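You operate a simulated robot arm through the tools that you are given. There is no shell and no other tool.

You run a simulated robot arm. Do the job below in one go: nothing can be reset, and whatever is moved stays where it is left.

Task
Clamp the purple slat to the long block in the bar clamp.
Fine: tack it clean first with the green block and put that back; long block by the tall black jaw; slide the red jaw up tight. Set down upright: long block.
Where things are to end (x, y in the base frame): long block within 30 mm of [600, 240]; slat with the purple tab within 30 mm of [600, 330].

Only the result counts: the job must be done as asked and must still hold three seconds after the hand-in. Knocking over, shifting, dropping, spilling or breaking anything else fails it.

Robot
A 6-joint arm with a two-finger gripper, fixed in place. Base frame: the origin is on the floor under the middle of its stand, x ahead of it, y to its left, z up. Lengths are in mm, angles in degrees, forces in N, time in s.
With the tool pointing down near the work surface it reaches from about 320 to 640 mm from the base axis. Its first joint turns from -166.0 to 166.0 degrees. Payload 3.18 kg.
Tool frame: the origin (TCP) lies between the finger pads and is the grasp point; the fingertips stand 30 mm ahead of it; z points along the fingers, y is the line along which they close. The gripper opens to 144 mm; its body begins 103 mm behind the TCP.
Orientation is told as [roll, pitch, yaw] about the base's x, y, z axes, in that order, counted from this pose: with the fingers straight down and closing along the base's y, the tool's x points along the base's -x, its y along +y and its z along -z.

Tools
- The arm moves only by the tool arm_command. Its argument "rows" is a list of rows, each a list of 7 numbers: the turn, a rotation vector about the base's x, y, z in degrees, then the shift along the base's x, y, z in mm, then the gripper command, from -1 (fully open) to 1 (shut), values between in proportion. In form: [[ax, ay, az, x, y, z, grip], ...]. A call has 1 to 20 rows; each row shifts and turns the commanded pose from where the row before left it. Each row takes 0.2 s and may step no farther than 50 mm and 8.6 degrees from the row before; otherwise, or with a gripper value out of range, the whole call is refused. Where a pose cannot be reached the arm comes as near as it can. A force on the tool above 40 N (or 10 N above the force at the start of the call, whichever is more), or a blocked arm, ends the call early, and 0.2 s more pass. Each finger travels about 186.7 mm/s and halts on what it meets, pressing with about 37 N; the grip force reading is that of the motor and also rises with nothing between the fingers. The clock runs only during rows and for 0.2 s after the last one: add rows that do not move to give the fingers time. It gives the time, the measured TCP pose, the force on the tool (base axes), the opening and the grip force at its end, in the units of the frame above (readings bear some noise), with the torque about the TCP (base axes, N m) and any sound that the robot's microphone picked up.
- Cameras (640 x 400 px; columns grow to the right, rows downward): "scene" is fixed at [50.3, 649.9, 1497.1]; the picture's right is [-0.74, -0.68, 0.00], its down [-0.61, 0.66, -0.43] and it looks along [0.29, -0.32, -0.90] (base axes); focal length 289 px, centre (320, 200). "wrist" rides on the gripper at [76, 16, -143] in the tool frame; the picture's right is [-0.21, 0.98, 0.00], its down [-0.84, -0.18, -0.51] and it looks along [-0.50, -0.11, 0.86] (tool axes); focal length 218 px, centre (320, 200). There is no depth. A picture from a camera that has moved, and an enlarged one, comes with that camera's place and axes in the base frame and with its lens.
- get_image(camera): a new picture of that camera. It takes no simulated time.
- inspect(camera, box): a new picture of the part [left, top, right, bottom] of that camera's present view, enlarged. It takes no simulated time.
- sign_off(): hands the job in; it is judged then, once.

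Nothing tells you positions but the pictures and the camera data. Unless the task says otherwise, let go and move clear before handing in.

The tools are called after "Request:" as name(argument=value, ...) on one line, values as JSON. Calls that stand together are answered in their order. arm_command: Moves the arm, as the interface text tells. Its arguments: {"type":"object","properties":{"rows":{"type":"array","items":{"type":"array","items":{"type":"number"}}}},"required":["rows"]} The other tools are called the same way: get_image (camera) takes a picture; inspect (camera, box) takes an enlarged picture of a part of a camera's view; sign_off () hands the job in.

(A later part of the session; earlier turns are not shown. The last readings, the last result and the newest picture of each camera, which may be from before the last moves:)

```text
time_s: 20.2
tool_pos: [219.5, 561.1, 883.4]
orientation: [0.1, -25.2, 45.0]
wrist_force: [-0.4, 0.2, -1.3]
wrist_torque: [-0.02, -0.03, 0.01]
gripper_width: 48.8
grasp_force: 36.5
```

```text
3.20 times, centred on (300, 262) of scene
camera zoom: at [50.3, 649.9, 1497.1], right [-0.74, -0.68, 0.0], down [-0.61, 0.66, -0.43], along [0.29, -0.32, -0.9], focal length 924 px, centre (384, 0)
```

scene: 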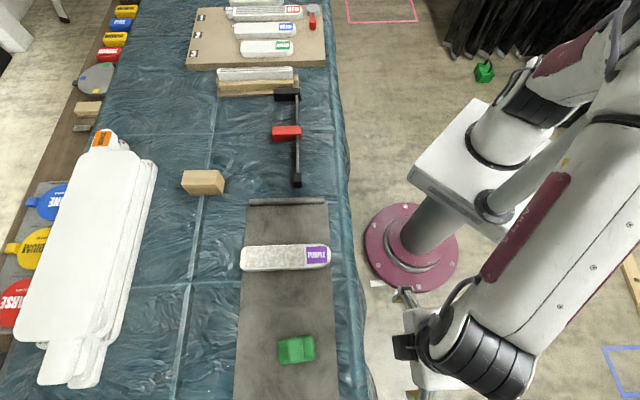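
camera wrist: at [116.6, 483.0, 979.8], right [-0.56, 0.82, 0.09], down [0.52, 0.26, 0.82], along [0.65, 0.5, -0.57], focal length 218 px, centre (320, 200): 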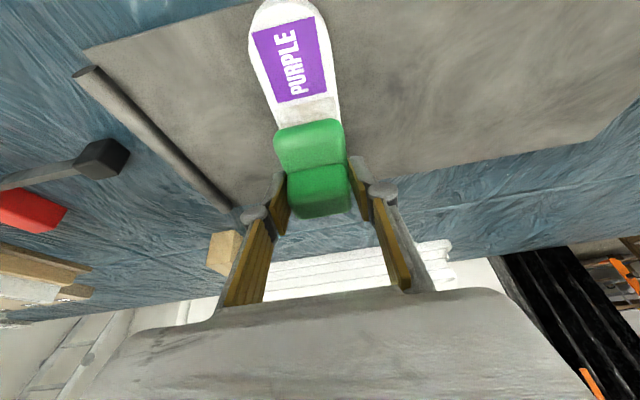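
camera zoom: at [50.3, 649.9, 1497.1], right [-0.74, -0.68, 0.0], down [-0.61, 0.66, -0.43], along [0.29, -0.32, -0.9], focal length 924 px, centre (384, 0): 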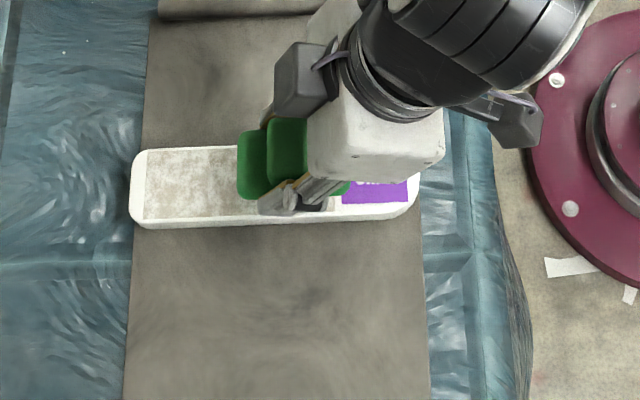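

Holding cleanly over the slat. I'll descend in small steps until I feel light contact.

Request:
arm_command(rows=[[0, 0, 0, 0, 0, -15, 1], [0, 0, 0, 0, 0, -13, 1], [0, 0, 0, 0, 0, 0, 1]])

Request:
arm_command(rows=[[0, 0, 0, 0, 0, -3, 1], [0, 0, 0, 0, 0, 0, 1]])

Request:
arm_command(rows=[[0, 0, 0, 0, 0, -2, 1], [0, 0, 0, 0, 0, 0, 1]])

Request:
inspect(camera="scene", box=[220, 220, 350, 300])

```text
time_s: 21.1
tool_pos: [219.6, 562.9, 851.2]
orientation: [0.0, -25.1, 45.1]
wrist_force: [-0.7, -0.2, 0.0]
wrist_torque: [0.01, -0.02, -0.03]
gripper_width: 49.2
grasp_force: 37.2
```

```text
time_s: 21.6
tool_pos: [218.8, 563.0, 848.6]
orientation: [0.2, -25.2, 45.0]
wrist_force: [0.4, 0.2, -0.9]
wrist_torque: [0.01, -0.01, 0.02]
gripper_width: 48.8
grasp_force: 37.0
```

```text
time_s: 22.2
tool_pos: [219.1, 562.4, 846.2]
orientation: [0.1, -25.1, 45.0]
wrist_force: [0.8, -0.2, -1.1]
wrist_torque: [-0.03, -0.02, 0.0]
gripper_width: 49.0
grasp_force: 36.5
```

```text
4.92 times, centred on (285, 260) of scene
camera zoom: at [50.3, 649.9, 1497.1], right [-0.74, -0.68, 0.0], down [-0.61, 0.66, -0.43], along [0.29, -0.32, -0.9], focal length 1421 px, centre (492, -95)
```

zoom: 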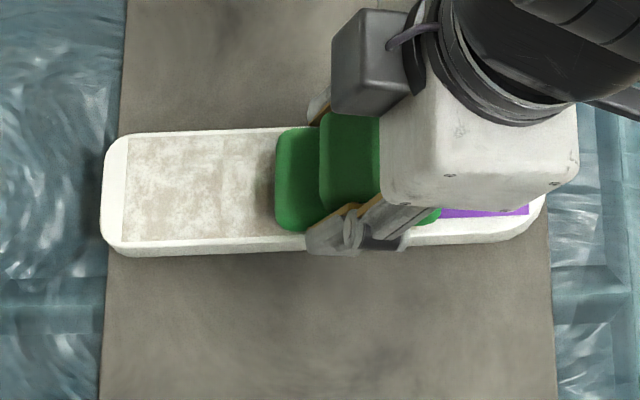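

Request:
arm_command(rows=[[0, 0, 0, 0, 0, -2, 1], [0, 0, 0, 0, 0, 0, 1]])

Request:
arm_command(rows=[[0, 0, 0, 0, 0, -1.5, 1], [0, 0, 0, 0, 0, 0, 1]])

Request:
arm_command(rows=[[0, 0, 0, 0, 0, -1.5, 1], [0, 0, 0, 0, 0, 0, 1]])

```text
time_s: 22.9
tool_pos: [220.3, 562.9, 843.7]
orientation: [0.1, -25.1, 45.0]
wrist_force: [-1.1, -0.2, -1.3]
wrist_torque: [0.0, 0.03, -0.03]
gripper_width: 48.9
grasp_force: 37.2
```

```text
time_s: 23.4
tool_pos: [219.3, 562.1, 842.6]
orientation: [0.1, -25.1, 45.0]
wrist_force: [-1.2, -0.9, -0.6]
wrist_torque: [0.0, 0.05, -0.03]
gripper_width: 49.0
grasp_force: 36.7
```

```text
time_s: 24.1
tool_pos: [219.4, 562.6, 842.2]
orientation: [0.1, -25.0, 45.0]
wrist_force: [-0.5, -0.3, -1.0]
wrist_torque: [0.04, 0.01, -0.01]
gripper_width: 48.9
grasp_force: 36.7
```

Request:
arm_command(rows=[[0, 0, 0, 0, 0, -1, 1], [0, 0, 0, 0, 0, 0, 1]])

Request:
arm_command(rows=[[0, 0, 0, 0, 0, -1, 1], [0, 0, 0, 0, 0, 0, 1]])

Request:
arm_command(rows=[[0, 0, 0, 0, 0, -1, 1], [0, 0, 0, 0, 0, 0, 1]])

Request:
arm_command(rows=[[0, 0, 0, 0, 0, -1, 1], [0, 0, 0, 0, 0, 0, 1]])

```text
time_s: 24.6
tool_pos: [219.2, 561.8, 840.0]
orientation: [0.1, -25.1, 45.0]
wrist_force: [0.8, -0.3, 1.7]
wrist_torque: [-0.08, -0.03, -0.01]
gripper_width: 49.0
grasp_force: 36.8
```

```text
time_s: 25.2
tool_pos: [218.2, 563.7, 841.9]
orientation: [0.1, -25.2, 45.0]
wrist_force: [-2.5, -7.3, 22.5]
wrist_torque: [-0.52, 0.06, -0.06]
gripper_width: 49.0
grasp_force: 37.3
```

```text
time_s: 25.9
tool_pos: [218.2, 563.2, 841.2]
orientation: [0.3, -25.3, 45.0]
wrist_force: [-2.6, -5.1, 33.5]
wrist_torque: [-0.26, -0.17, -0.05]
gripper_width: 49.2
grasp_force: 37.1
```

```text
time_s: 26.4
tool_pos: [219.2, 563.5, 840.2]
orientation: [0.3, -25.4, 45.0]
wrist_force: [0.1, 0.3, 39.6]
wrist_torque: [0.11, -0.4, 0.01]
gripper_width: 49.1
grasp_force: 36.8
```

Contact is made, but it's a bit heavy. I'll ease off to a light press and sweep outward along the slat.

Request:
arm_command(rows=[[0, 0, 0, 0, 0, 2.3, 1], [0, 0, 0, 0, 0, 0, 1]])

Request:
inspect(camera="scene", box=[220, 220, 350, 300])

```text
time_s: 27.1
tool_pos: [219.0, 562.1, 840.5]
orientation: [0.0, -25.2, 45.1]
wrist_force: [3.0, 7.3, 20.0]
wrist_torque: [0.73, -0.59, 0.11]
gripper_width: 48.8
grasp_force: 37.0
```

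```text
4.92 times, centred on (285, 260) of scene
camera zoom: at [50.3, 649.9, 1497.1], right [-0.74, -0.68, 0.0], down [-0.61, 0.66, -0.43], along [0.29, -0.32, -0.9], focal length 1421 px, centre (492, -95)
```

zoom: 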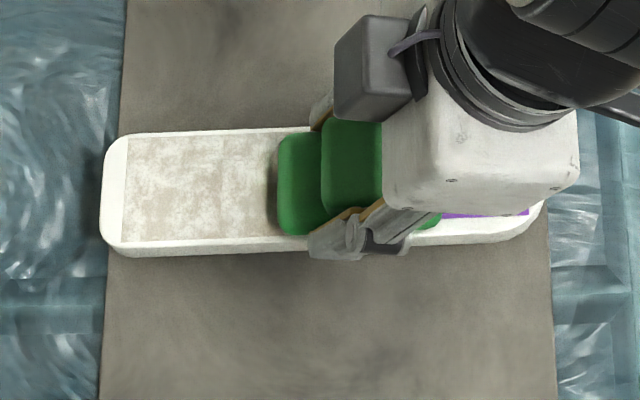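

Request:
arm_command(rows=[[0, 0, 0, 0, 0, 0.5, 1], [0, 0, 0, 7, 7, 0, 1], [0, 0, 0, 7, 7, 0, 1], [0, 0, 0, 0, 0, 0, 1]])

Request:
inspect(camera="scene", box=[220, 220, 350, 300])

```text
time_s: 28.1
tool_pos: [232.0, 574.9, 840.9]
orientation: [-0.1, -25.0, 45.1]
wrist_force: [-3.7, -9.1, 22.0]
wrist_torque: [0.16, -0.13, -0.01]
gripper_width: 48.7
grasp_force: 37.1
```

```text
4.92 times, centred on (285, 260) of scene
camera zoom: at [50.3, 649.9, 1497.1], right [-0.74, -0.68, 0.0], down [-0.61, 0.66, -0.43], along [0.29, -0.32, -0.9], focal length 1421 px, centre (492, -95)
```

zoom: 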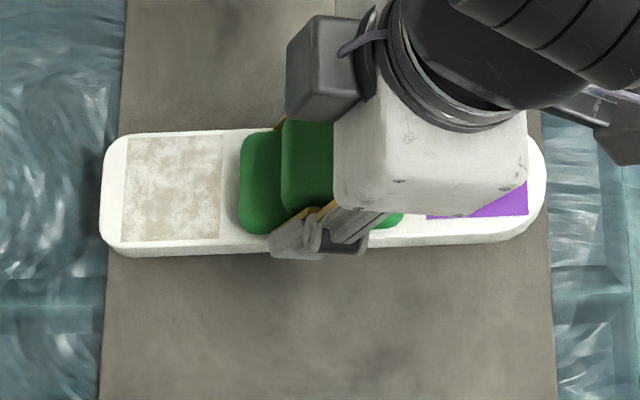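

The middle patch has already wiped clean and the slat hasn't moved. I'll continue the sweep over the far patch.

Request:
arm_command(rows=[[0, 0, 0, 7, 7, 0.3, 1], [0, 0, 0, 7, 7, 0, 1], [0, 0, 0, 7, 7, 0, 1], [0, 0, 0, 7, 7, 0, 1], [0, 0, 0, 7, 7, 0, 1], [0, 0, 0, 0, 0, 0, 1]])

Request:
inspect(camera="scene", box=[220, 220, 350, 300])

```text
time_s: 29.4
tool_pos: [269.3, 611.3, 840.7]
orientation: [0.1, -25.1, 45.1]
wrist_force: [-3.5, -2.7, 13.4]
wrist_torque: [-0.03, 0.01, 0.0]
gripper_width: 48.8
grasp_force: 37.0
```

```text
4.92 times, centred on (285, 260) of scene
camera zoom: at [50.3, 649.9, 1497.1], right [-0.74, -0.68, 0.0], down [-0.61, 0.66, -0.43], along [0.29, -0.32, -0.9], focal length 1421 px, centre (492, -95)
```

zoom: 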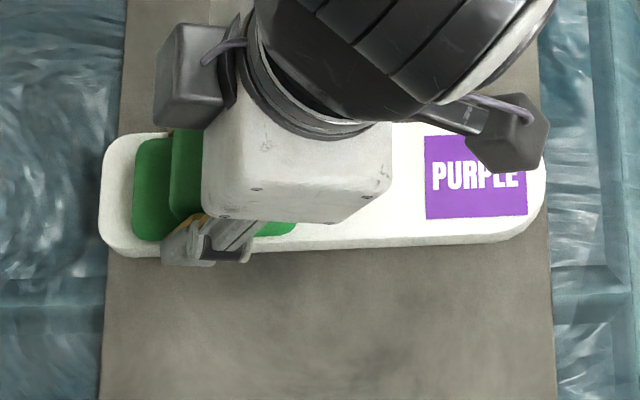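

All three patches look clean. I'll make one full pass to the far edge and back for good measure, then lift off.

Request:
arm_command(rows=[[0, 0, 0, 7, 7, 0, 1], [0, 0, 0, -10, -10, 0, 1], [0, 0, 0, -10, -10, 0, 1], [0, 0, 0, -10, -10, 0, 1], [0, 0, 0, -10, -10, 0, 1], [0, 0, 0, -10, -10, 0, 1], [0, 0, 0, -10, -10, 0, 1], [0, 0, 0, -10, -10, 0, 1], [0, 0, 0, 0, 0, 8, 1], [0, 0, 0, 0, 0, 25, 1], [0, 0, 0, 0, 0, 25, 1], [0, 0, 0, 0, 0, 0, 1]])

Request:
inspect(camera="scene", box=[220, 220, 350, 300])

Request:
get_image(camera="wrist")

```text
time_s: 32.0
tool_pos: [205.3, 549.0, 900.1]
orientation: [0.0, -25.1, 45.1]
wrist_force: [-0.2, -0.2, -0.3]
wrist_torque: [0.01, 0.0, -0.02]
gripper_width: 48.9
grasp_force: 36.6
```

```text
4.92 times, centred on (285, 260) of scene
camera zoom: at [50.3, 649.9, 1497.1], right [-0.74, -0.68, 0.0], down [-0.61, 0.66, -0.43], along [0.29, -0.32, -0.9], focal length 1421 px, centre (492, -95)
```

zoom: 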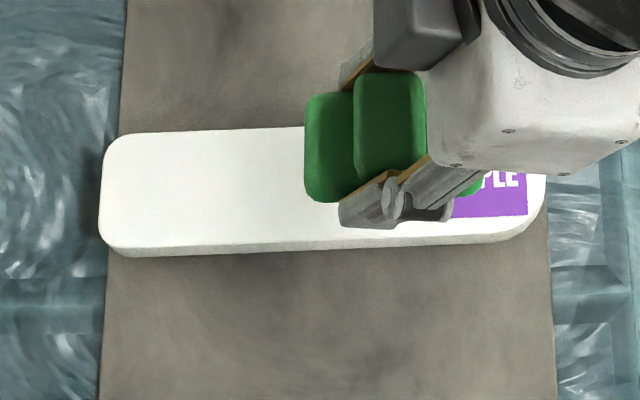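

```text
taken
camera wrist: at [101.9, 469.9, 997.5], right [-0.56, 0.82, 0.09], down [0.51, 0.26, 0.82], along [0.65, 0.5, -0.57], focal length 218 px, centre (320, 200)
```

wrist: 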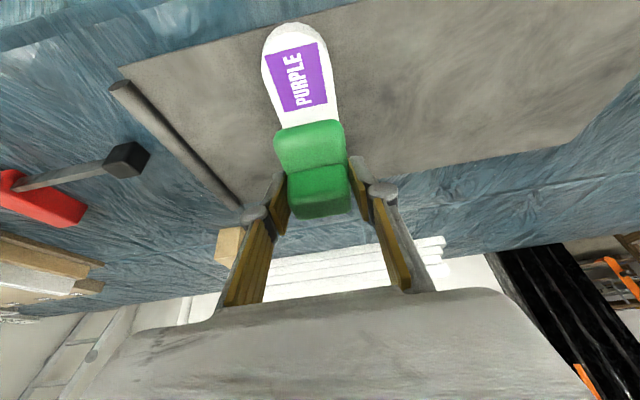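

The slat is clean and hasn't shifted. I'll return the green block to its original spot.

Request:
arm_command(rows=[[0, 0, 1, -26.2, 30.4, 0, 1], [0, 0, 1, -26.2, 30.4, 0, 1], [0, 0, 1, -26.2, 30.4, 0, 1], [0, 0, 1, -26.2, 30.4, 0, 1], [0, 0, 1, -26.2, 30.4, 0, 1], [0, 0, 0, 0, 0, -25, 1], [0, 0, 0, 0, 0, -25, 1], [0, 0, 0, 0, 0, -20, 1], [0, 0, 0, 0, 0, 0, 1]])

Request:
inspect(camera="scene", box=[220, 280, 380, 400])

```text
time_s: 34.0
tool_pos: [72.8, 700.9, 828.8]
orientation: [0.1, -25.1, 50.0]
wrist_force: [-0.1, -0.2, -0.6]
wrist_torque: [0.02, -0.01, 0.0]
gripper_width: 49.4
grasp_force: 37.1
```

```text
3.33 times, centred on (300, 340) of scene
camera zoom: at [50.3, 649.9, 1497.1], right [-0.74, -0.68, 0.0], down [-0.61, 0.66, -0.43], along [0.29, -0.32, -0.9], focal length 962 px, centre (387, -267)
```

zoom: 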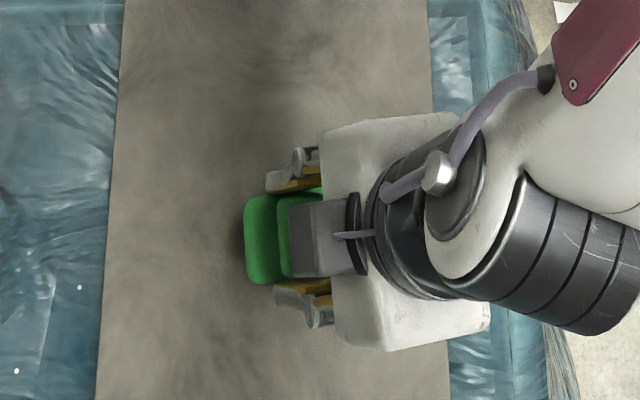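

Request:
arm_command(rows=[[0, 0, 0, 0, 0, -5, 1], [0, 0, 0, 0, 0, 0, 1]])

Request:
arm_command(rows=[[0, 0, 0, 0, 0, -2, 1], [0, 0, 0, 0, 0, 0, 1]])

```text
time_s: 34.6
tool_pos: [74.5, 700.3, 824.0]
orientation: [0.1, -25.1, 49.9]
wrist_force: [0.0, 0.1, -0.6]
wrist_torque: [-0.01, 0.01, -0.03]
gripper_width: 49.0
grasp_force: 37.1
```

```text
time_s: 35.2
tool_pos: [73.5, 700.7, 821.3]
orientation: [0.1, -25.1, 50.0]
wrist_force: [0.2, -0.2, -0.3]
wrist_torque: [-0.01, -0.01, -0.01]
gripper_width: 49.1
grasp_force: 37.0
```

Request:
arm_command(rows=[[0, 0, 0, 0, 0, -1, 1], [0, 0, 0, 0, 0, 0, 1]])

```text
time_s: 35.9
tool_pos: [74.0, 701.1, 820.3]
orientation: [0.1, -25.1, 50.1]
wrist_force: [0.0, 0.0, 0.0]
wrist_torque: [0.01, -0.01, -0.04]
gripper_width: 49.2
grasp_force: 37.2
```

Request:
arm_command(rows=[[0, 0, 0, 0, 0, -1, 1], [0, 0, 0, 0, 0, 0, 1]])

```text
time_s: 36.5
tool_pos: [74.1, 699.3, 820.3]
orientation: [0.1, -25.2, 49.9]
wrist_force: [-0.4, -0.4, 0.8]
wrist_torque: [0.02, -0.02, 0.0]
gripper_width: 49.2
grasp_force: 36.5
```

The block is just touching the mat. I'll settle a half millimetre more and release.

Request:
arm_command(rows=[[0, 0, 0, 0, 0, -0.6, 1], [0, 0, 0, 0, 0, 0, 1], [0, 0, 0, 0, 0, 0, 0.2], [0, 0, 0, 0, 0, 0, -0.25], [0, 0, 0, 0, 0, 0, -0.25]])

Request:
get_image(camera="wrist")

Request:
inspect(camera="scene", box=[220, 280, 380, 400])

```text
time_s: 37.6
tool_pos: [74.2, 700.6, 819.7]
orientation: [0.1, -25.2, 50.0]
wrist_force: [0.1, -0.1, -0.1]
wrist_torque: [0.05, 0.0, -0.03]
gripper_width: 90.1
grasp_force: 0.0
```

```text
taken
camera wrist: at [-21.2, 613.3, 917.0], right [-0.63, 0.77, 0.09], down [0.49, 0.3, 0.82], along [0.6, 0.56, -0.57], focal length 218 px, centre (320, 200)
```

wrist: 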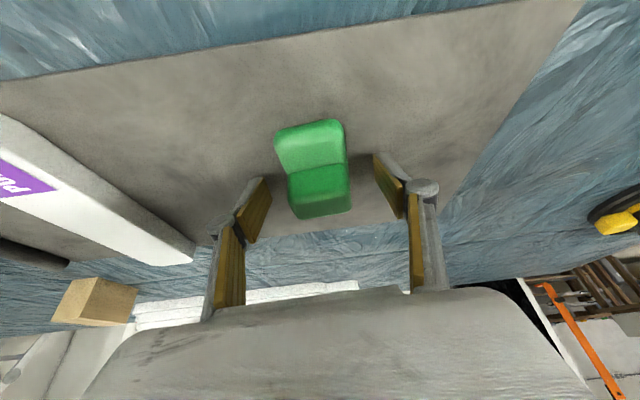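

```text
3.33 times, centred on (300, 340) of scene
camera zoom: at [50.3, 649.9, 1497.1], right [-0.74, -0.68, 0.0], down [-0.61, 0.66, -0.43], along [0.29, -0.32, -0.9], focal length 962 px, centre (387, -267)
```

zoom: 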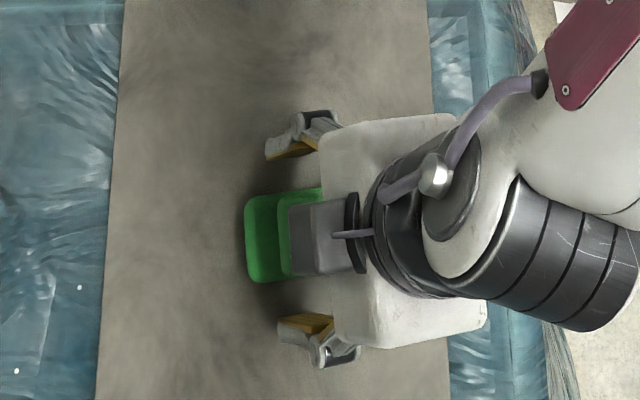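

The green block is back on its spot. I'll retreat straight up, then swing over toward the wooden block with more tilt.

Request:
arm_command(rows=[[0, 0, 0, 0, 0, 15, -0.25], [0, 0, 0, 0, 0, 25, -0.25], [0, 0, 0, 0, 0, 25, -0.25], [0, 0, -2.5, 39.2, -19.2, 3, -0.25], [0, 0, -2.5, 39.2, -19.2, 3, -0.25], [0, 0, 0, 39.2, -19.2, 3, -0.25], [2.65, -2.65, 0, 39.2, -19.2, 3, -0.25], [2.65, -2.65, 0, 39.2, -19.2, 3, -0.25], [2.65, -2.65, 0, 39.2, -19.2, 0, -0.25], [2.65, -2.65, 0, 39.2, -19.2, 0, -0.25], [0, 0, 0, 39.2, -19.2, 0, -0.25], [0, 0, 0, 39.2, -19.2, 0, -0.25], [0, 0, 0, 39.2, -19.2, 0, -0.25], [0, 0, 0, 0, 0, 0, -0.25]])

Request:
get_image(camera="wrist")

Request:
get_image(camera="scene")

```text
time_s: 40.6
tool_pos: [465.8, 510.1, 901.6]
orientation: [0.1, -40.1, 45.0]
wrist_force: [-0.5, 0.0, -0.5]
wrist_torque: [0.02, -0.01, 0.01]
gripper_width: 90.2
grasp_force: 0.0
```

```text
taken
camera wrist: at [349.4, 415.9, 962.8], right [-0.58, 0.8, 0.14], down [0.35, 0.1, 0.93], along [0.73, 0.59, -0.34], focal length 218 px, centre (320, 200)
```

wrist: 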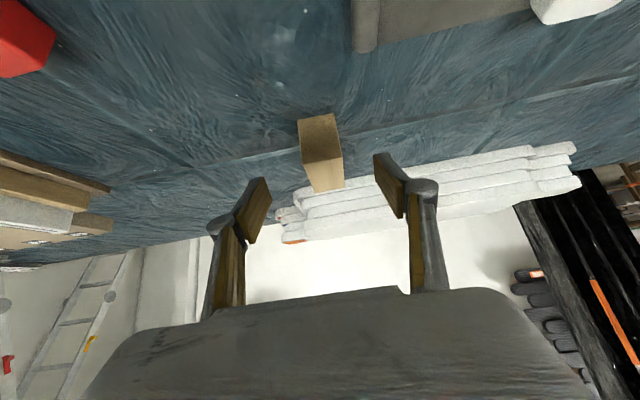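

```text
taken
```

scene: 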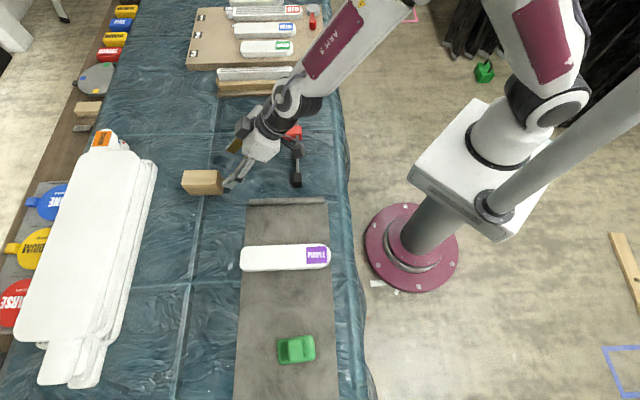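

Request:
inspect(camera="scene", box=[250, 310, 350, 380])

Request:
inspect(camera="scene", box=[160, 130, 290, 220])

Request:
inspect(camera="wrist", box=[240, 90, 400, 210])

```text
5.71 times, centred on (300, 345) of scene
camera zoom: at [50.3, 649.9, 1497.1], right [-0.74, -0.68, 0.0], down [-0.61, 0.66, -0.43], along [0.29, -0.32, -0.9], focal length 1649 px, centre (434, -629)
```

zoom: 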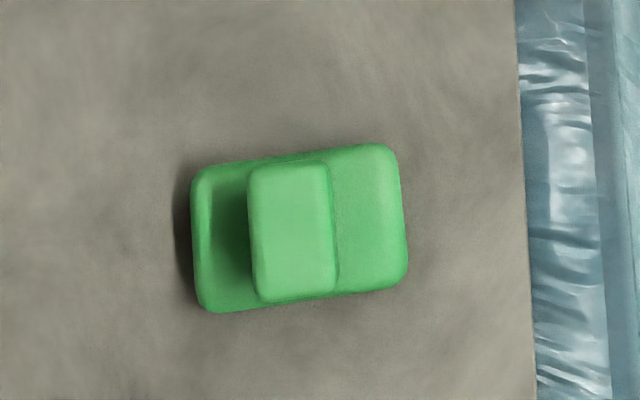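

```text
4.44 times, centred on (225, 175) of scene
camera zoom: at [50.3, 649.9, 1497.1], right [-0.74, -0.68, 0.0], down [-0.61, 0.66, -0.43], along [0.29, -0.32, -0.9], focal length 1283 px, centre (742, 311)
```

zoom: 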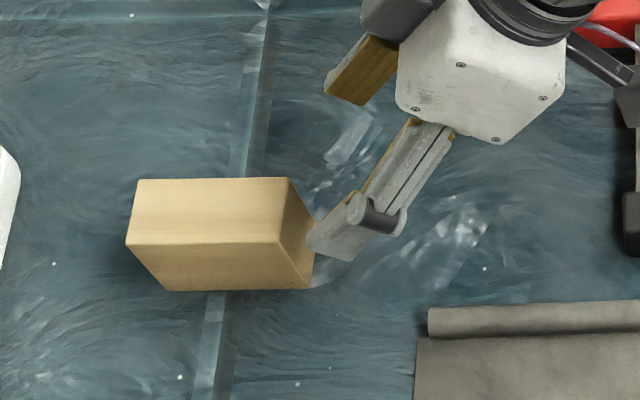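

```text
3.33 times, centred on (320, 150) of wrist
camera zoom: at [349.4, 415.9, 962.8], right [-0.58, 0.8, 0.14], down [0.35, 0.1, 0.93], along [0.73, 0.59, -0.34], focal length 728 px, centre (320, 367)
```

zoom: 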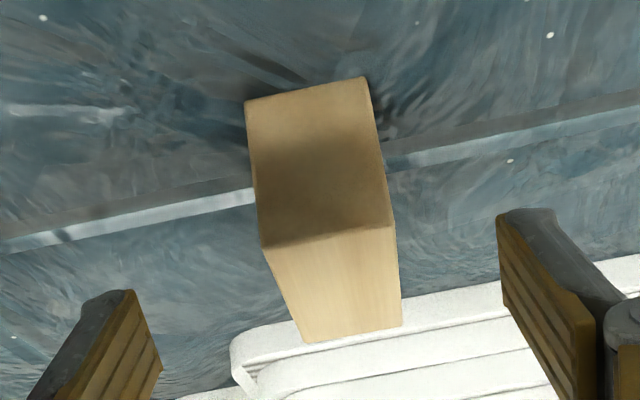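

The green block is back within about a millimetre. The wooden block is centred between the fingers, so I'll drop down and slide outward with the fingers straddling its top.

Request:
arm_command(rows=[[0, 0, 0, 0, 0, -27, -0.25], [0, 0, 0, 0, 0, -27, -0.25], [0, 0, 0, 17.3, 17.3, 0, -0.25], [0, 0, 0, 17.3, 17.3, 0, -0.25], [0, 0, 0, 17.3, 17.3, 0, -0.25], [0, 0, 0, 17.3, 17.3, 0, -0.25], [0, 0, 0, 0, 0, 0, -0.25]])

Request:
get_image(camera="wrist")

Request:
inspect(camera="scene", box=[160, 130, 290, 220])

```text
time_s: 42.2
tool_pos: [520.2, 556.8, 843.0]
orientation: [-0.5, -40.1, 45.1]
wrist_force: [0.4, 0.5, 0.2]
wrist_torque: [-0.01, -0.02, -0.01]
gripper_width: 89.7
grasp_force: 0.1
out of reach, approached as far as the arm can: row 5, 6
```

```text
taken
camera wrist: at [402.5, 465.0, 904.5], right [-0.58, 0.81, 0.13], down [0.35, 0.1, 0.93], along [0.74, 0.58, -0.34], focal length 218 px, centre (320, 200)
```

wrist: 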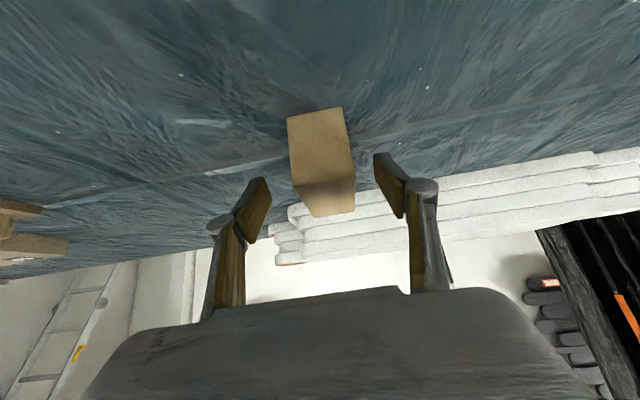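

```text
4.44 times, centred on (225, 175) of scene
camera zoom: at [50.3, 649.9, 1497.1], right [-0.74, -0.68, 0.0], down [-0.61, 0.66, -0.43], along [0.29, -0.32, -0.9], focal length 1283 px, centre (742, 311)
```

zoom: 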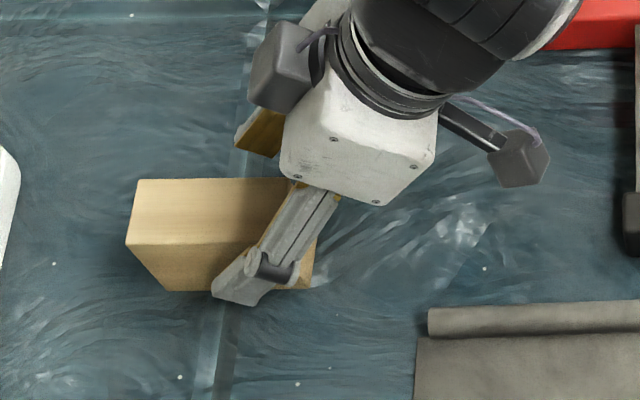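

The arm stalled just short (tilt 40° isn't quite enough). I'll add more tilt and then reach out to the block's middle.

Request:
arm_command(rows=[[5.6, -5.0, 0.3, -3.0, 3.0, 4, -0.25], [0, 0, 0, 8.2, 12.2, 0, -0.25], [0, 0, 0, 8.2, 12.2, 0, -0.25], [0, 0, 0, 0, 0, 0, -0.25]])

Request:
get_image(camera="wrist")

Request:
inspect(camera="scene", box=[160, 130, 290, 220])

```text
time_s: 43.2
tool_pos: [512.6, 588.8, 843.7]
orientation: [4.9, -44.2, 44.7]
wrist_force: [-0.1, -0.1, -0.3]
wrist_torque: [-0.01, 0.02, 0.03]
gripper_width: 90.0
grasp_force: 0.1
out of reach, approached as far as the arm can: row 1, 2
```

```text
taken
camera wrist: at [399.6, 484.8, 894.8], right [-0.62, 0.76, 0.21], down [0.34, 0.03, 0.94], along [0.71, 0.65, -0.28], focal length 218 px, centre (320, 200)
```

wrist: 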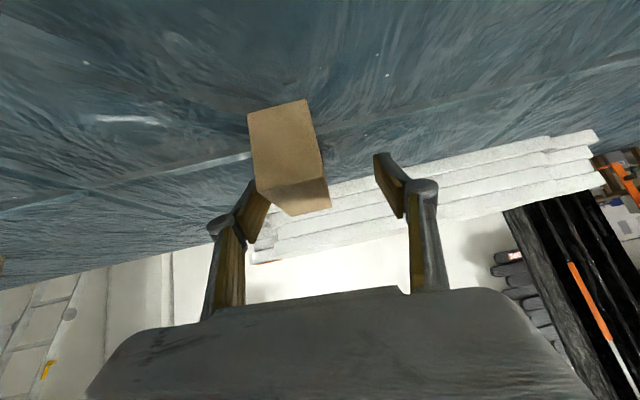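

```text
4.44 times, centred on (225, 175) of scene
camera zoom: at [50.3, 649.9, 1497.1], right [-0.74, -0.68, 0.0], down [-0.61, 0.66, -0.43], along [0.29, -0.32, -0.9], focal length 1283 px, centre (742, 311)
```

zoom: 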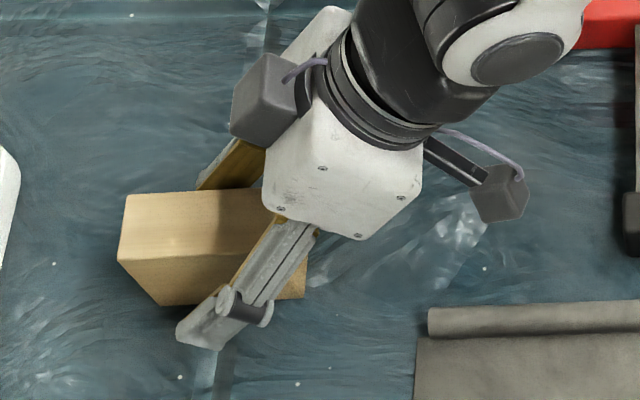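

Near full stretch the arm wandered and nudged the block a centimetre or so; it's still upright on the table. I'll back out gently, fix the tool attitude in a comfortable region, and try again with more tilt.

Request:
arm_command(rows=[[0, 0, 0, -1.4, -12.7, 0, -0.25], [0, 0, 0, -14.1, -14.1, 4, -0.25], [0, 0, 0, -21.2, -21.2, 8, -0.25], [0, 0, 0, -21.2, -21.2, 15, -0.25], [0, 0, 0, 0, 0, 0, -0.25]])

Request:
get_image(camera="wrist")

Request:
inspect(camera="scene", box=[160, 130, 290, 220])

```text
time_s: 44.5
tool_pos: [454.2, 518.0, 869.7]
orientation: [4.9, -44.0, 44.7]
wrist_force: [1.1, -0.4, 0.6]
wrist_torque: [-0.02, 0.02, 0.0]
gripper_width: 90.0
grasp_force: 0.1
```

```text
taken
camera wrist: at [341.5, 414.2, 921.0], right [-0.62, 0.76, 0.2], down [0.34, 0.03, 0.94], along [0.7, 0.65, -0.28], focal length 218 px, centre (320, 200)
```

wrist: 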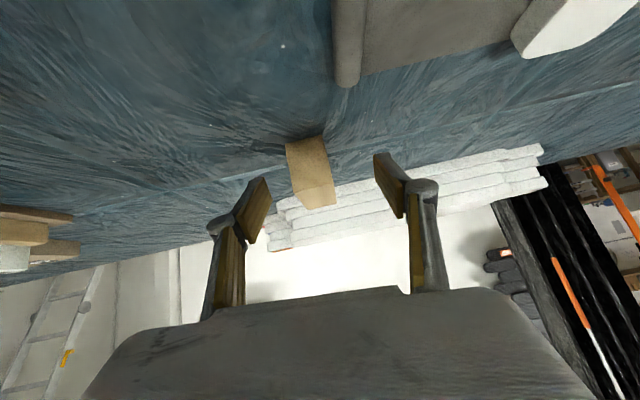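

```text
4.44 times, centred on (225, 175) of scene
camera zoom: at [50.3, 649.9, 1497.1], right [-0.74, -0.68, 0.0], down [-0.61, 0.66, -0.43], along [0.29, -0.32, -0.9], focal length 1283 px, centre (742, 311)
```

zoom: 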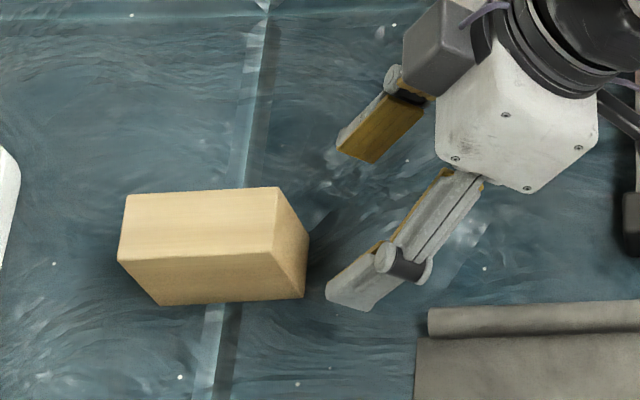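

The block is still upright, now centred near n ≈ 800, e ≈ 39. I'll straighten the tool and tilt to 50° here, where there's room.

Request:
arm_command(rows=[[-2.5, -2.48, -3.4, 0, 0, 0, -0.25], [4.22, -4.26, 0, 0, 0, 0, -0.25], [0, 0, 1.8, 0, 0, 0, -0.25], [0, 0, 0, 0, 0, 0, -0.25]])

```text
time_s: 45.5
tool_pos: [454.3, 517.8, 872.4]
orientation: [0.1, -50.1, 46.4]
wrist_force: [0.0, 0.6, -0.1]
wrist_torque: [-0.05, 0.02, -0.01]
gripper_width: 90.1
grasp_force: 0.0
```

Request:
arm_command(rows=[[0, 0, 0, 17.2, 13, -13, -0.25], [0, 0, 0, 17.2, 13, -13, -0.25], [0, 0, 0, 0, 0, 0, -0.25]])

Request:
get_image(camera="wrist")

```text
time_s: 46.2
tool_pos: [487.6, 544.6, 846.3]
orientation: [0.0, -50.1, 46.5]
wrist_force: [0.2, 0.0, -0.4]
wrist_torque: [0.0, 0.03, -0.01]
gripper_width: 90.1
grasp_force: 0.1
```

```text
taken
camera wrist: at [368.4, 443.1, 880.0], right [-0.62, 0.77, 0.16], down [0.23, -0.01, 0.97], along [0.75, 0.64, -0.17], focal length 218 px, centre (320, 200)
```

wrist: 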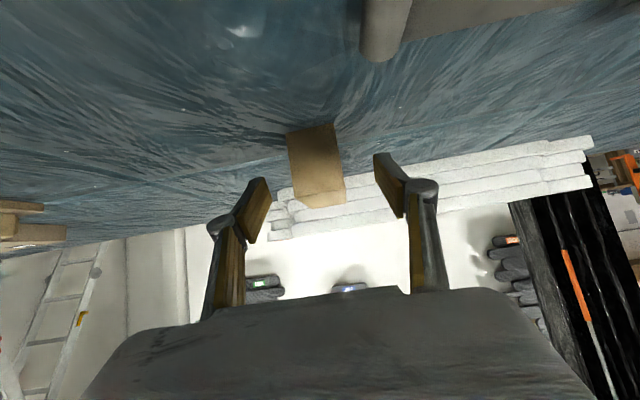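

Reached cleanly and aligned. I'll extend outward in small checked steps.

Request:
arm_command(rows=[[0, 0, 0, 10.6, 10.6, 0, -0.25], [0, 0, 0, 10.6, 10.6, 0, -0.25], [0, 0, 0, 0, 0, 0, -0.25]])

```text
time_s: 47.0
tool_pos: [510.8, 567.0, 846.1]
orientation: [-0.1, -50.1, 46.5]
wrist_force: [-0.6, 0.5, -0.8]
wrist_torque: [0.04, -0.02, 0.01]
gripper_width: 89.9
grasp_force: 0.1
```

Request:
arm_command(rows=[[0, 0, 0, 6, 6, 0, -0.25], [0, 0, 0, 6, 6, 0, -0.25], [0, 0, 0, 0, 0, 0, -0.25]])

Request:
get_image(camera="wrist")

Request:
inspect(camera="scene", box=[160, 130, 290, 220])

```text
time_s: 47.9
tool_pos: [521.7, 579.2, 845.0]
orientation: [0.0, -50.1, 46.4]
wrist_force: [-0.3, -0.1, -0.2]
wrist_torque: [0.02, -0.01, -0.05]
gripper_width: 89.9
grasp_force: 0.0
```

```text
taken
camera wrist: at [401.9, 476.8, 879.2], right [-0.62, 0.77, 0.16], down [0.23, -0.01, 0.97], along [0.75, 0.64, -0.17], focal length 218 px, centre (320, 200)
```

wrist: 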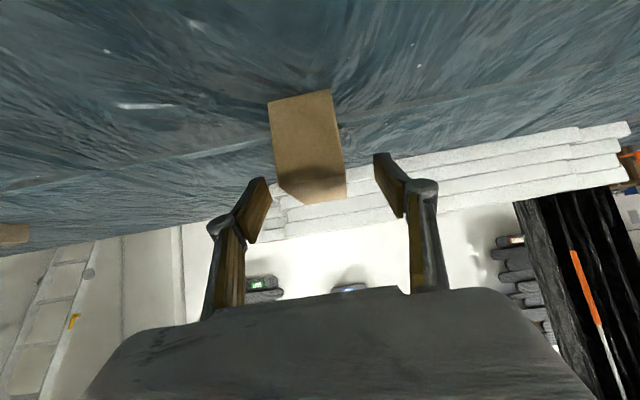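

```text
4.44 times, centred on (225, 175) of scene
camera zoom: at [50.3, 649.9, 1497.1], right [-0.74, -0.68, 0.0], down [-0.61, 0.66, -0.43], along [0.29, -0.32, -0.9], focal length 1283 px, centre (742, 311)
```

zoom: 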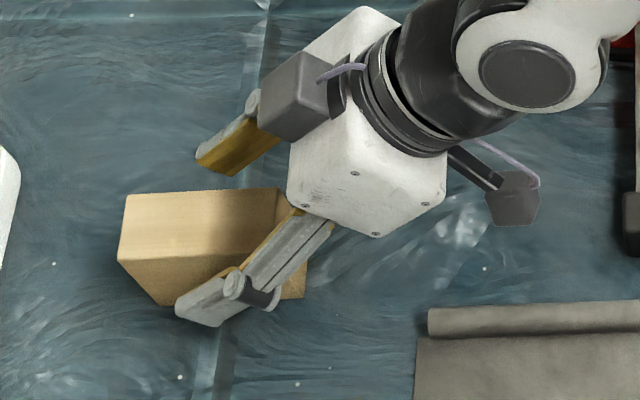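

Nearly centred. I'll shift 3 mm, lower slightly so the pads overlap the top 20+ mm of the block, and close.

Request:
arm_command(rows=[[0, 0, 0, 2.1, -2.1, -3.5, -0.25], [0, 0, 0, 0, 0, 0, 0.1], [0, 0, 0, 0, 0, 0, 0.4], [0, 0, 0, 0, 0, 0, 1], [0, 0, 0, 0, 0, 0, 1]])

Request:
get_image(camera="wrist")

Request:
inspect(camera="scene", box=[160, 130, 290, 220])

```text
time_s: 49.0
tool_pos: [523.6, 576.8, 841.1]
orientation: [0.0, -50.1, 46.4]
wrist_force: [-0.4, 0.2, 1.1]
wrist_torque: [0.03, -0.04, -0.02]
gripper_width: 43.9
grasp_force: 37.1
```

```text
taken
camera wrist: at [403.7, 474.7, 875.7], right [-0.62, 0.77, 0.16], down [0.23, -0.01, 0.97], along [0.75, 0.64, -0.17], focal length 218 px, centre (320, 200)
```

wrist: 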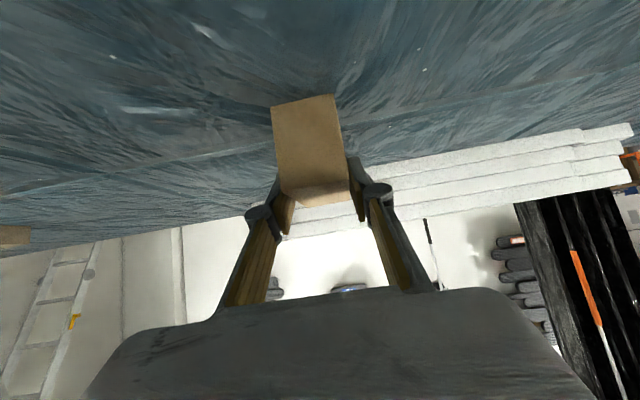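

```text
4.44 times, centred on (225, 175) of scene
camera zoom: at [50.3, 649.9, 1497.1], right [-0.74, -0.68, 0.0], down [-0.61, 0.66, -0.43], along [0.29, -0.32, -0.9], focal length 1283 px, centre (742, 311)
```

zoom: 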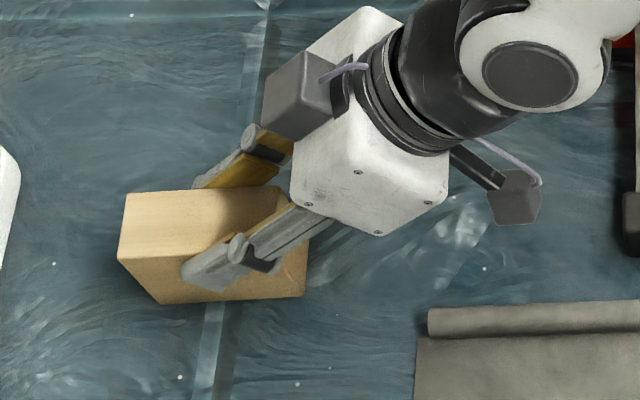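

Solid grip at 44 mm. I'll lift while drawing inward, and check that the block comes up level.

Request:
arm_command(rows=[[0, 0, 0, -2.8, -2.8, 6, 1], [0, 0, 0, -9.9, -9.9, 12, 1], [0, 0, 0, -21.2, -21.2, 18, 1], [0, 0, 0, -21.2, -21.2, 18, 1], [0, 0, -1.4, 0, 0, 0, 1], [0, 0, 0, 0, 0, 0, 1]])

Request:
get_image(camera="wrist")

Request:
get_image(camera="scene")

```text
time_s: 50.5
tool_pos: [470.0, 522.2, 894.5]
orientation: [0.1, -50.1, 45.1]
wrist_force: [0.5, 0.0, -1.3]
wrist_torque: [-0.03, 0.0, 0.02]
gripper_width: 44.2
grasp_force: 37.2
```

```text
taken
camera wrist: at [346.2, 423.0, 928.1], right [-0.6, 0.79, 0.16], down [0.23, -0.02, 0.97], along [0.77, 0.62, -0.17], focal length 218 px, centre (320, 200)
```

wrist: 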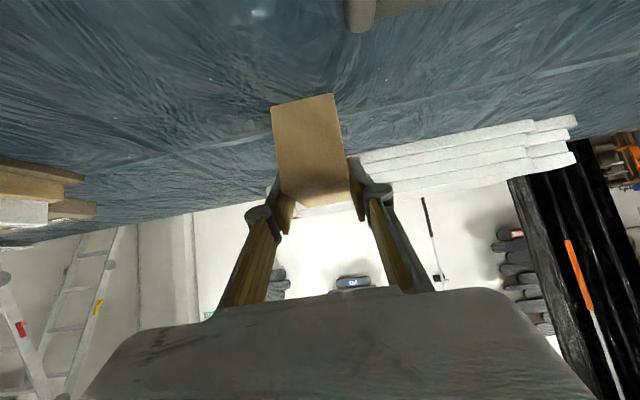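

```text
taken
```

scene: 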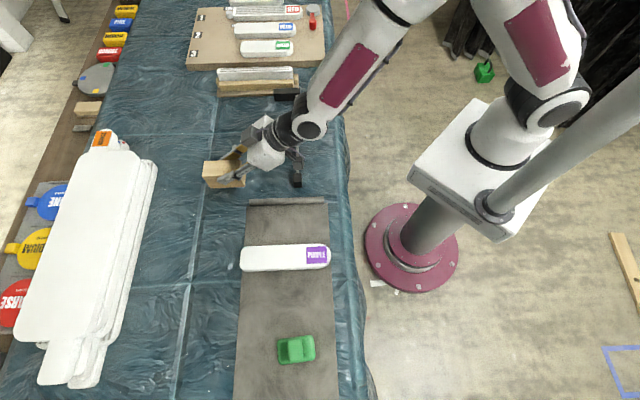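

The block is level in the grip. I'll carry it to hover above the clamp gap.

Request:
arm_command(rows=[[0, 0, 0, 15.4, -40.6, 0, 1], [0, 0, 0, 15.4, -40.6, 0, 1], [0, 0, 0, 15.4, -40.6, 0, 1], [0, 0, 0, 15.4, -40.6, 0, 1], [0, 0, 0, 15.4, -40.6, 0, 1], [0, 0, 0, 15.4, -40.6, 0, 1], [0, 0, 0, 15.4, -40.6, 0, 1], [0, 0, 0, 0, 0, 0, 1]])

Request:
get_image(camera="wrist")

Request:
inspect(camera="scene", box=[200, 50, 350, 150])

```text
time_s: 52.2
tool_pos: [576.6, 236.8, 895.8]
orientation: [-0.1, -50.1, 45.1]
wrist_force: [-0.1, -0.5, -1.8]
wrist_torque: [-0.02, 0.0, -0.01]
gripper_width: 44.2
grasp_force: 36.5
```

```text
taken
camera wrist: at [453.4, 138.0, 929.6], right [-0.6, 0.79, 0.16], down [0.23, -0.02, 0.97], along [0.77, 0.62, -0.17], focal length 218 px, centre (320, 200)
```

wrist: 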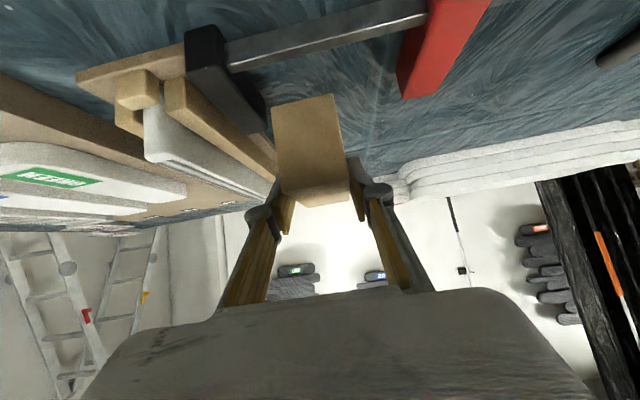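

```text
4.00 times, centred on (275, 100) of scene
camera zoom: at [50.3, 649.9, 1497.1], right [-0.74, -0.68, 0.0], down [-0.61, 0.66, -0.43], along [0.29, -0.32, -0.9], focal length 1154 px, centre (500, 600)
```

zoom: 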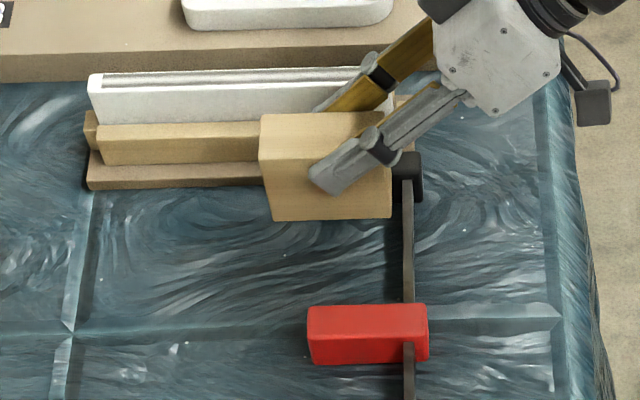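

Request:
inspect(camera="wrist", box=[170, 10, 370, 215])

Request:
inspect(camera="scene", box=[255, 60, 315, 120])

```text
1.95 times, centred on (270, 112) of wrist
camera zoom: at [453.4, 138.0, 929.6], right [-0.6, 0.79, 0.16], down [0.23, -0.02, 0.97], along [0.77, 0.62, -0.17], focal length 426 px, centre (418, 371)
```

zoom: 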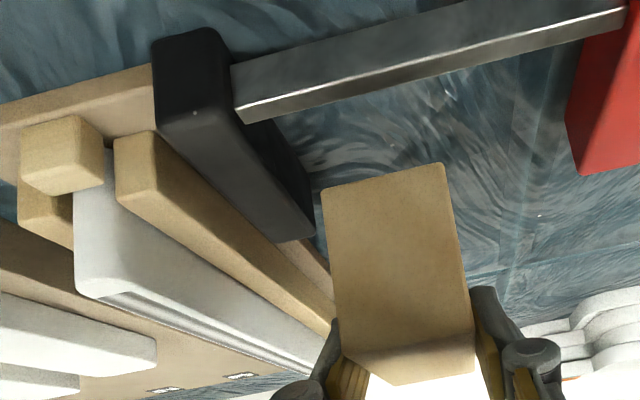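

```text
6.67 times, centred on (285, 90) of scene
camera zoom: at [50.3, 649.9, 1497.1], right [-0.74, -0.68, 0.0], down [-0.61, 0.66, -0.43], along [0.29, -0.32, -0.9], focal length 1924 px, centre (553, 933)
```

zoom: 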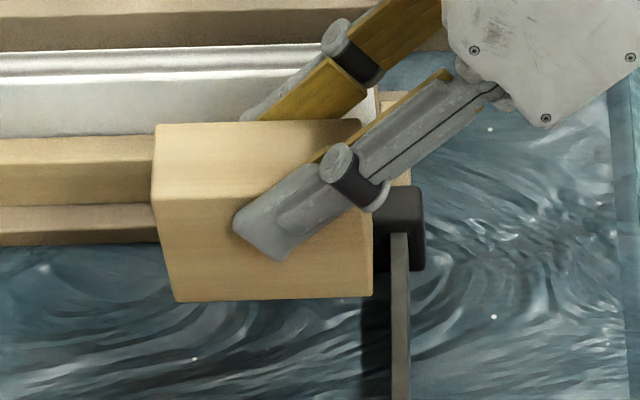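

The block's near end clears the bar, and the black jaw's face is at about e = −288. I'll shift toward the jaw leaving a 12 mm gap, then lower to just above the table.

Request:
arm_command(rows=[[0, 0, 0, 11.3, -8.5, 0, 1], [0, 0, 0, 0, 0, -20, 1], [0, 0, 0, 0, 0, -15, 1], [0, 0, 0, 0, 0, 0, 1]])

Request:
get_image(camera="wrist")

Request:
inspect(camera="scene", box=[255, 60, 315, 120])

Request:
inspect(camera="wrist", box=[170, 10, 370, 215])

```text
time_s: 53.2
tool_pos: [588.3, 228.7, 860.1]
orientation: [-0.1, -50.0, 45.2]
wrist_force: [-0.2, -1.0, -1.6]
wrist_torque: [-0.04, 0.04, -0.01]
gripper_width: 44.0
grasp_force: 37.4
```

```text
taken
camera wrist: at [464.8, 129.4, 894.1], right [-0.6, 0.79, 0.16], down [0.23, -0.02, 0.97], along [0.77, 0.62, -0.17], focal length 218 px, centre (320, 200)
```

wrist: 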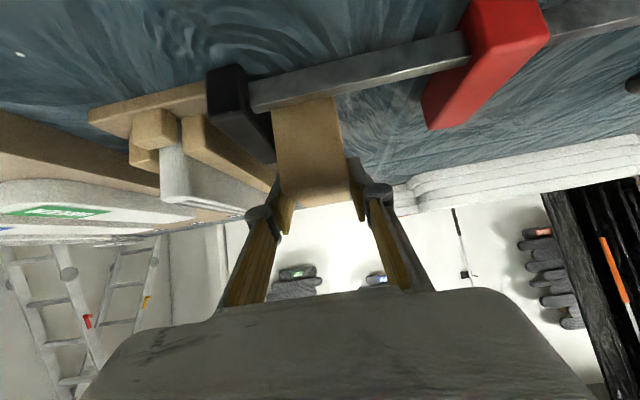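

```text
6.67 times, centred on (285, 90) of scene
camera zoom: at [50.3, 649.9, 1497.1], right [-0.74, -0.68, 0.0], down [-0.61, 0.66, -0.43], along [0.29, -0.32, -0.9], focal length 1924 px, centre (553, 933)
```

zoom: 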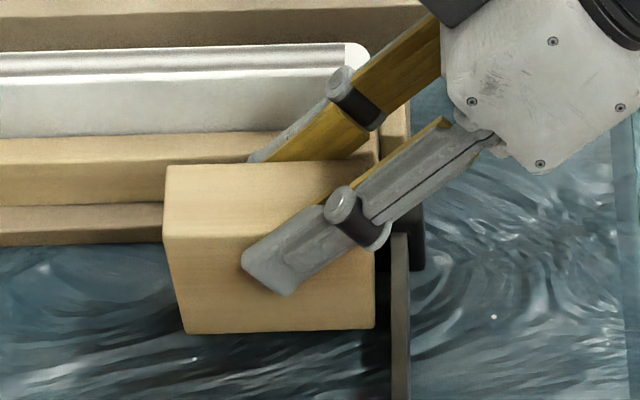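

```text
1.95 times, centred on (270, 112) of wrist
camera zoom: at [464.8, 129.4, 894.1], right [-0.6, 0.79, 0.16], down [0.23, -0.02, 0.97], along [0.77, 0.62, -0.17], focal length 426 px, centre (418, 371)
```

zoom: 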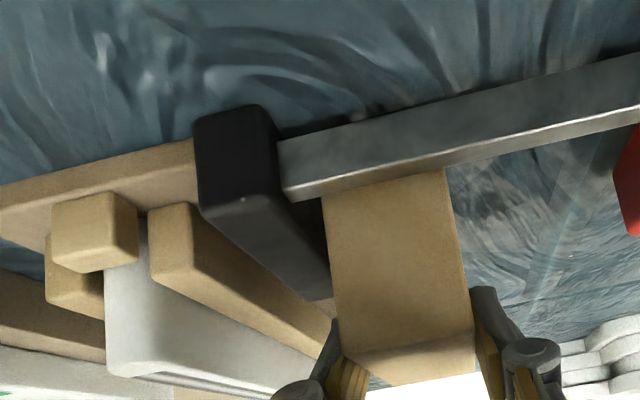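

Gap to the jaw remains and the bar is clear. Lowering to just above the table.

Request:
arm_command(rows=[[0, 0, 0, 0, 0, -10, 1], [0, 0, 0, 0, 0, -6, 1], [0, 0, 0, 0, 0, 0, 1]])

Request:
arm_command(rows=[[0, 0, 0, 0, 0, -1, 1], [0, 0, 0, 0, 0, 0, 1]])

```text
time_s: 54.0
tool_pos: [587.8, 229.3, 843.6]
orientation: [0.1, -50.1, 45.0]
wrist_force: [-0.9, -0.3, 0.1]
wrist_torque: [-0.04, -0.06, -0.02]
gripper_width: 44.1
grasp_force: 36.7
```

```text
time_s: 54.6
tool_pos: [588.7, 229.1, 844.8]
orientation: [-0.1, -50.2, 45.3]
wrist_force: [-2.8, 0.1, 9.2]
wrist_torque: [-0.13, -0.28, -0.02]
gripper_width: 44.4
grasp_force: 37.0
```

Table contact felt. I'll ease up a millimetre and slide toward the black jaw until it touches.

Request:
arm_command(rows=[[0, 0, 0, 0, 0, 1.2, 1], [0, 0, 0, 1.41, -1.41, 0, 1], [0, 0, 0, 1.41, -1.41, 0, 1], [0, 0, 0, 1.41, -1.41, 0, 1], [0, 0, 0, 0, 0, 0, 1]])

Request:
arm_command(rows=[[0, 0, 0, 1.41, -1.41, 0, 1], [0, 0, 0, 0, 0, 0, 1]])

Request:
inspect(camera="wrist", box=[170, 10, 370, 215])

```text
time_s: 55.9
tool_pos: [592.7, 224.7, 844.5]
orientation: [0.1, -50.0, 45.0]
wrist_force: [-2.1, 4.2, 3.9]
wrist_torque: [0.01, -0.07, 0.15]
gripper_width: 44.0
grasp_force: 36.8
```

```text
time_s: 56.5
tool_pos: [593.0, 222.4, 844.7]
orientation: [0.0, -50.0, 45.0]
wrist_force: [-2.2, 3.7, 3.3]
wrist_torque: [0.06, 0.05, -0.1]
gripper_width: 44.4
grasp_force: 36.4
```

```text
1.95 times, centred on (270, 112) of wrist
camera zoom: at [470.1, 123.6, 878.3], right [-0.6, 0.79, 0.16], down [0.23, -0.02, 0.97], along [0.77, 0.62, -0.17], focal length 426 px, centre (418, 371)
```

zoom: 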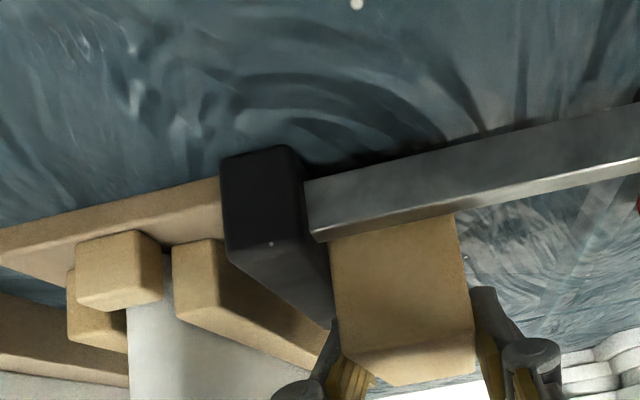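

Request:
arm_command(rows=[[0, 0, 0, 0.9, -0.9, 0.3, 1], [0, 0, 0, 0, 0, 0, 1]])

Request:
arm_command(rows=[[0, 0, 0, 0.9, -0.9, 0, 1], [0, 0, 0, 0, 0, 0, 1]])

```text
time_s: 57.0
tool_pos: [593.9, 222.4, 844.9]
orientation: [0.0, -50.0, 45.2]
wrist_force: [-3.4, 5.8, -3.0]
wrist_torque: [0.23, 0.12, -0.13]
gripper_width: 44.1
grasp_force: 36.5
```

```text
time_s: 57.6
tool_pos: [593.5, 223.0, 843.5]
orientation: [0.0, -50.0, 45.2]
wrist_force: [-18.1, 11.7, 0.9]
wrist_torque: [0.37, 0.67, -0.04]
gripper_width: 44.2
grasp_force: 37.2
```

The block is now firmly against the black jaw (about 21 N), so its centre is near e = −262. I'll relax slightly, set it down, and open just a little because the rack is close behind.

Request:
arm_command(rows=[[0, 0, 0, -0.4, 0.4, -0.6, 1], [0, 0, 0, 0, 0, 0, 1]])

```text
time_s: 58.2
tool_pos: [594.0, 222.2, 843.8]
orientation: [-0.1, -50.1, 45.2]
wrist_force: [-22.1, 10.1, 4.8]
wrist_torque: [0.35, 0.69, 0.3]
gripper_width: 44.1
grasp_force: 37.3
```

Request:
arm_command(rows=[[0, 0, 0, -0.6, 0.6, 0, 1], [0, 0, 0, 0, 0, 0, 1]])

```text
time_s: 58.9
tool_pos: [594.4, 222.1, 844.8]
orientation: [-0.1, -50.1, 45.2]
wrist_force: [-20.8, 9.8, 4.2]
wrist_torque: [0.3, 0.55, 0.42]
gripper_width: 44.1
grasp_force: 37.6
```

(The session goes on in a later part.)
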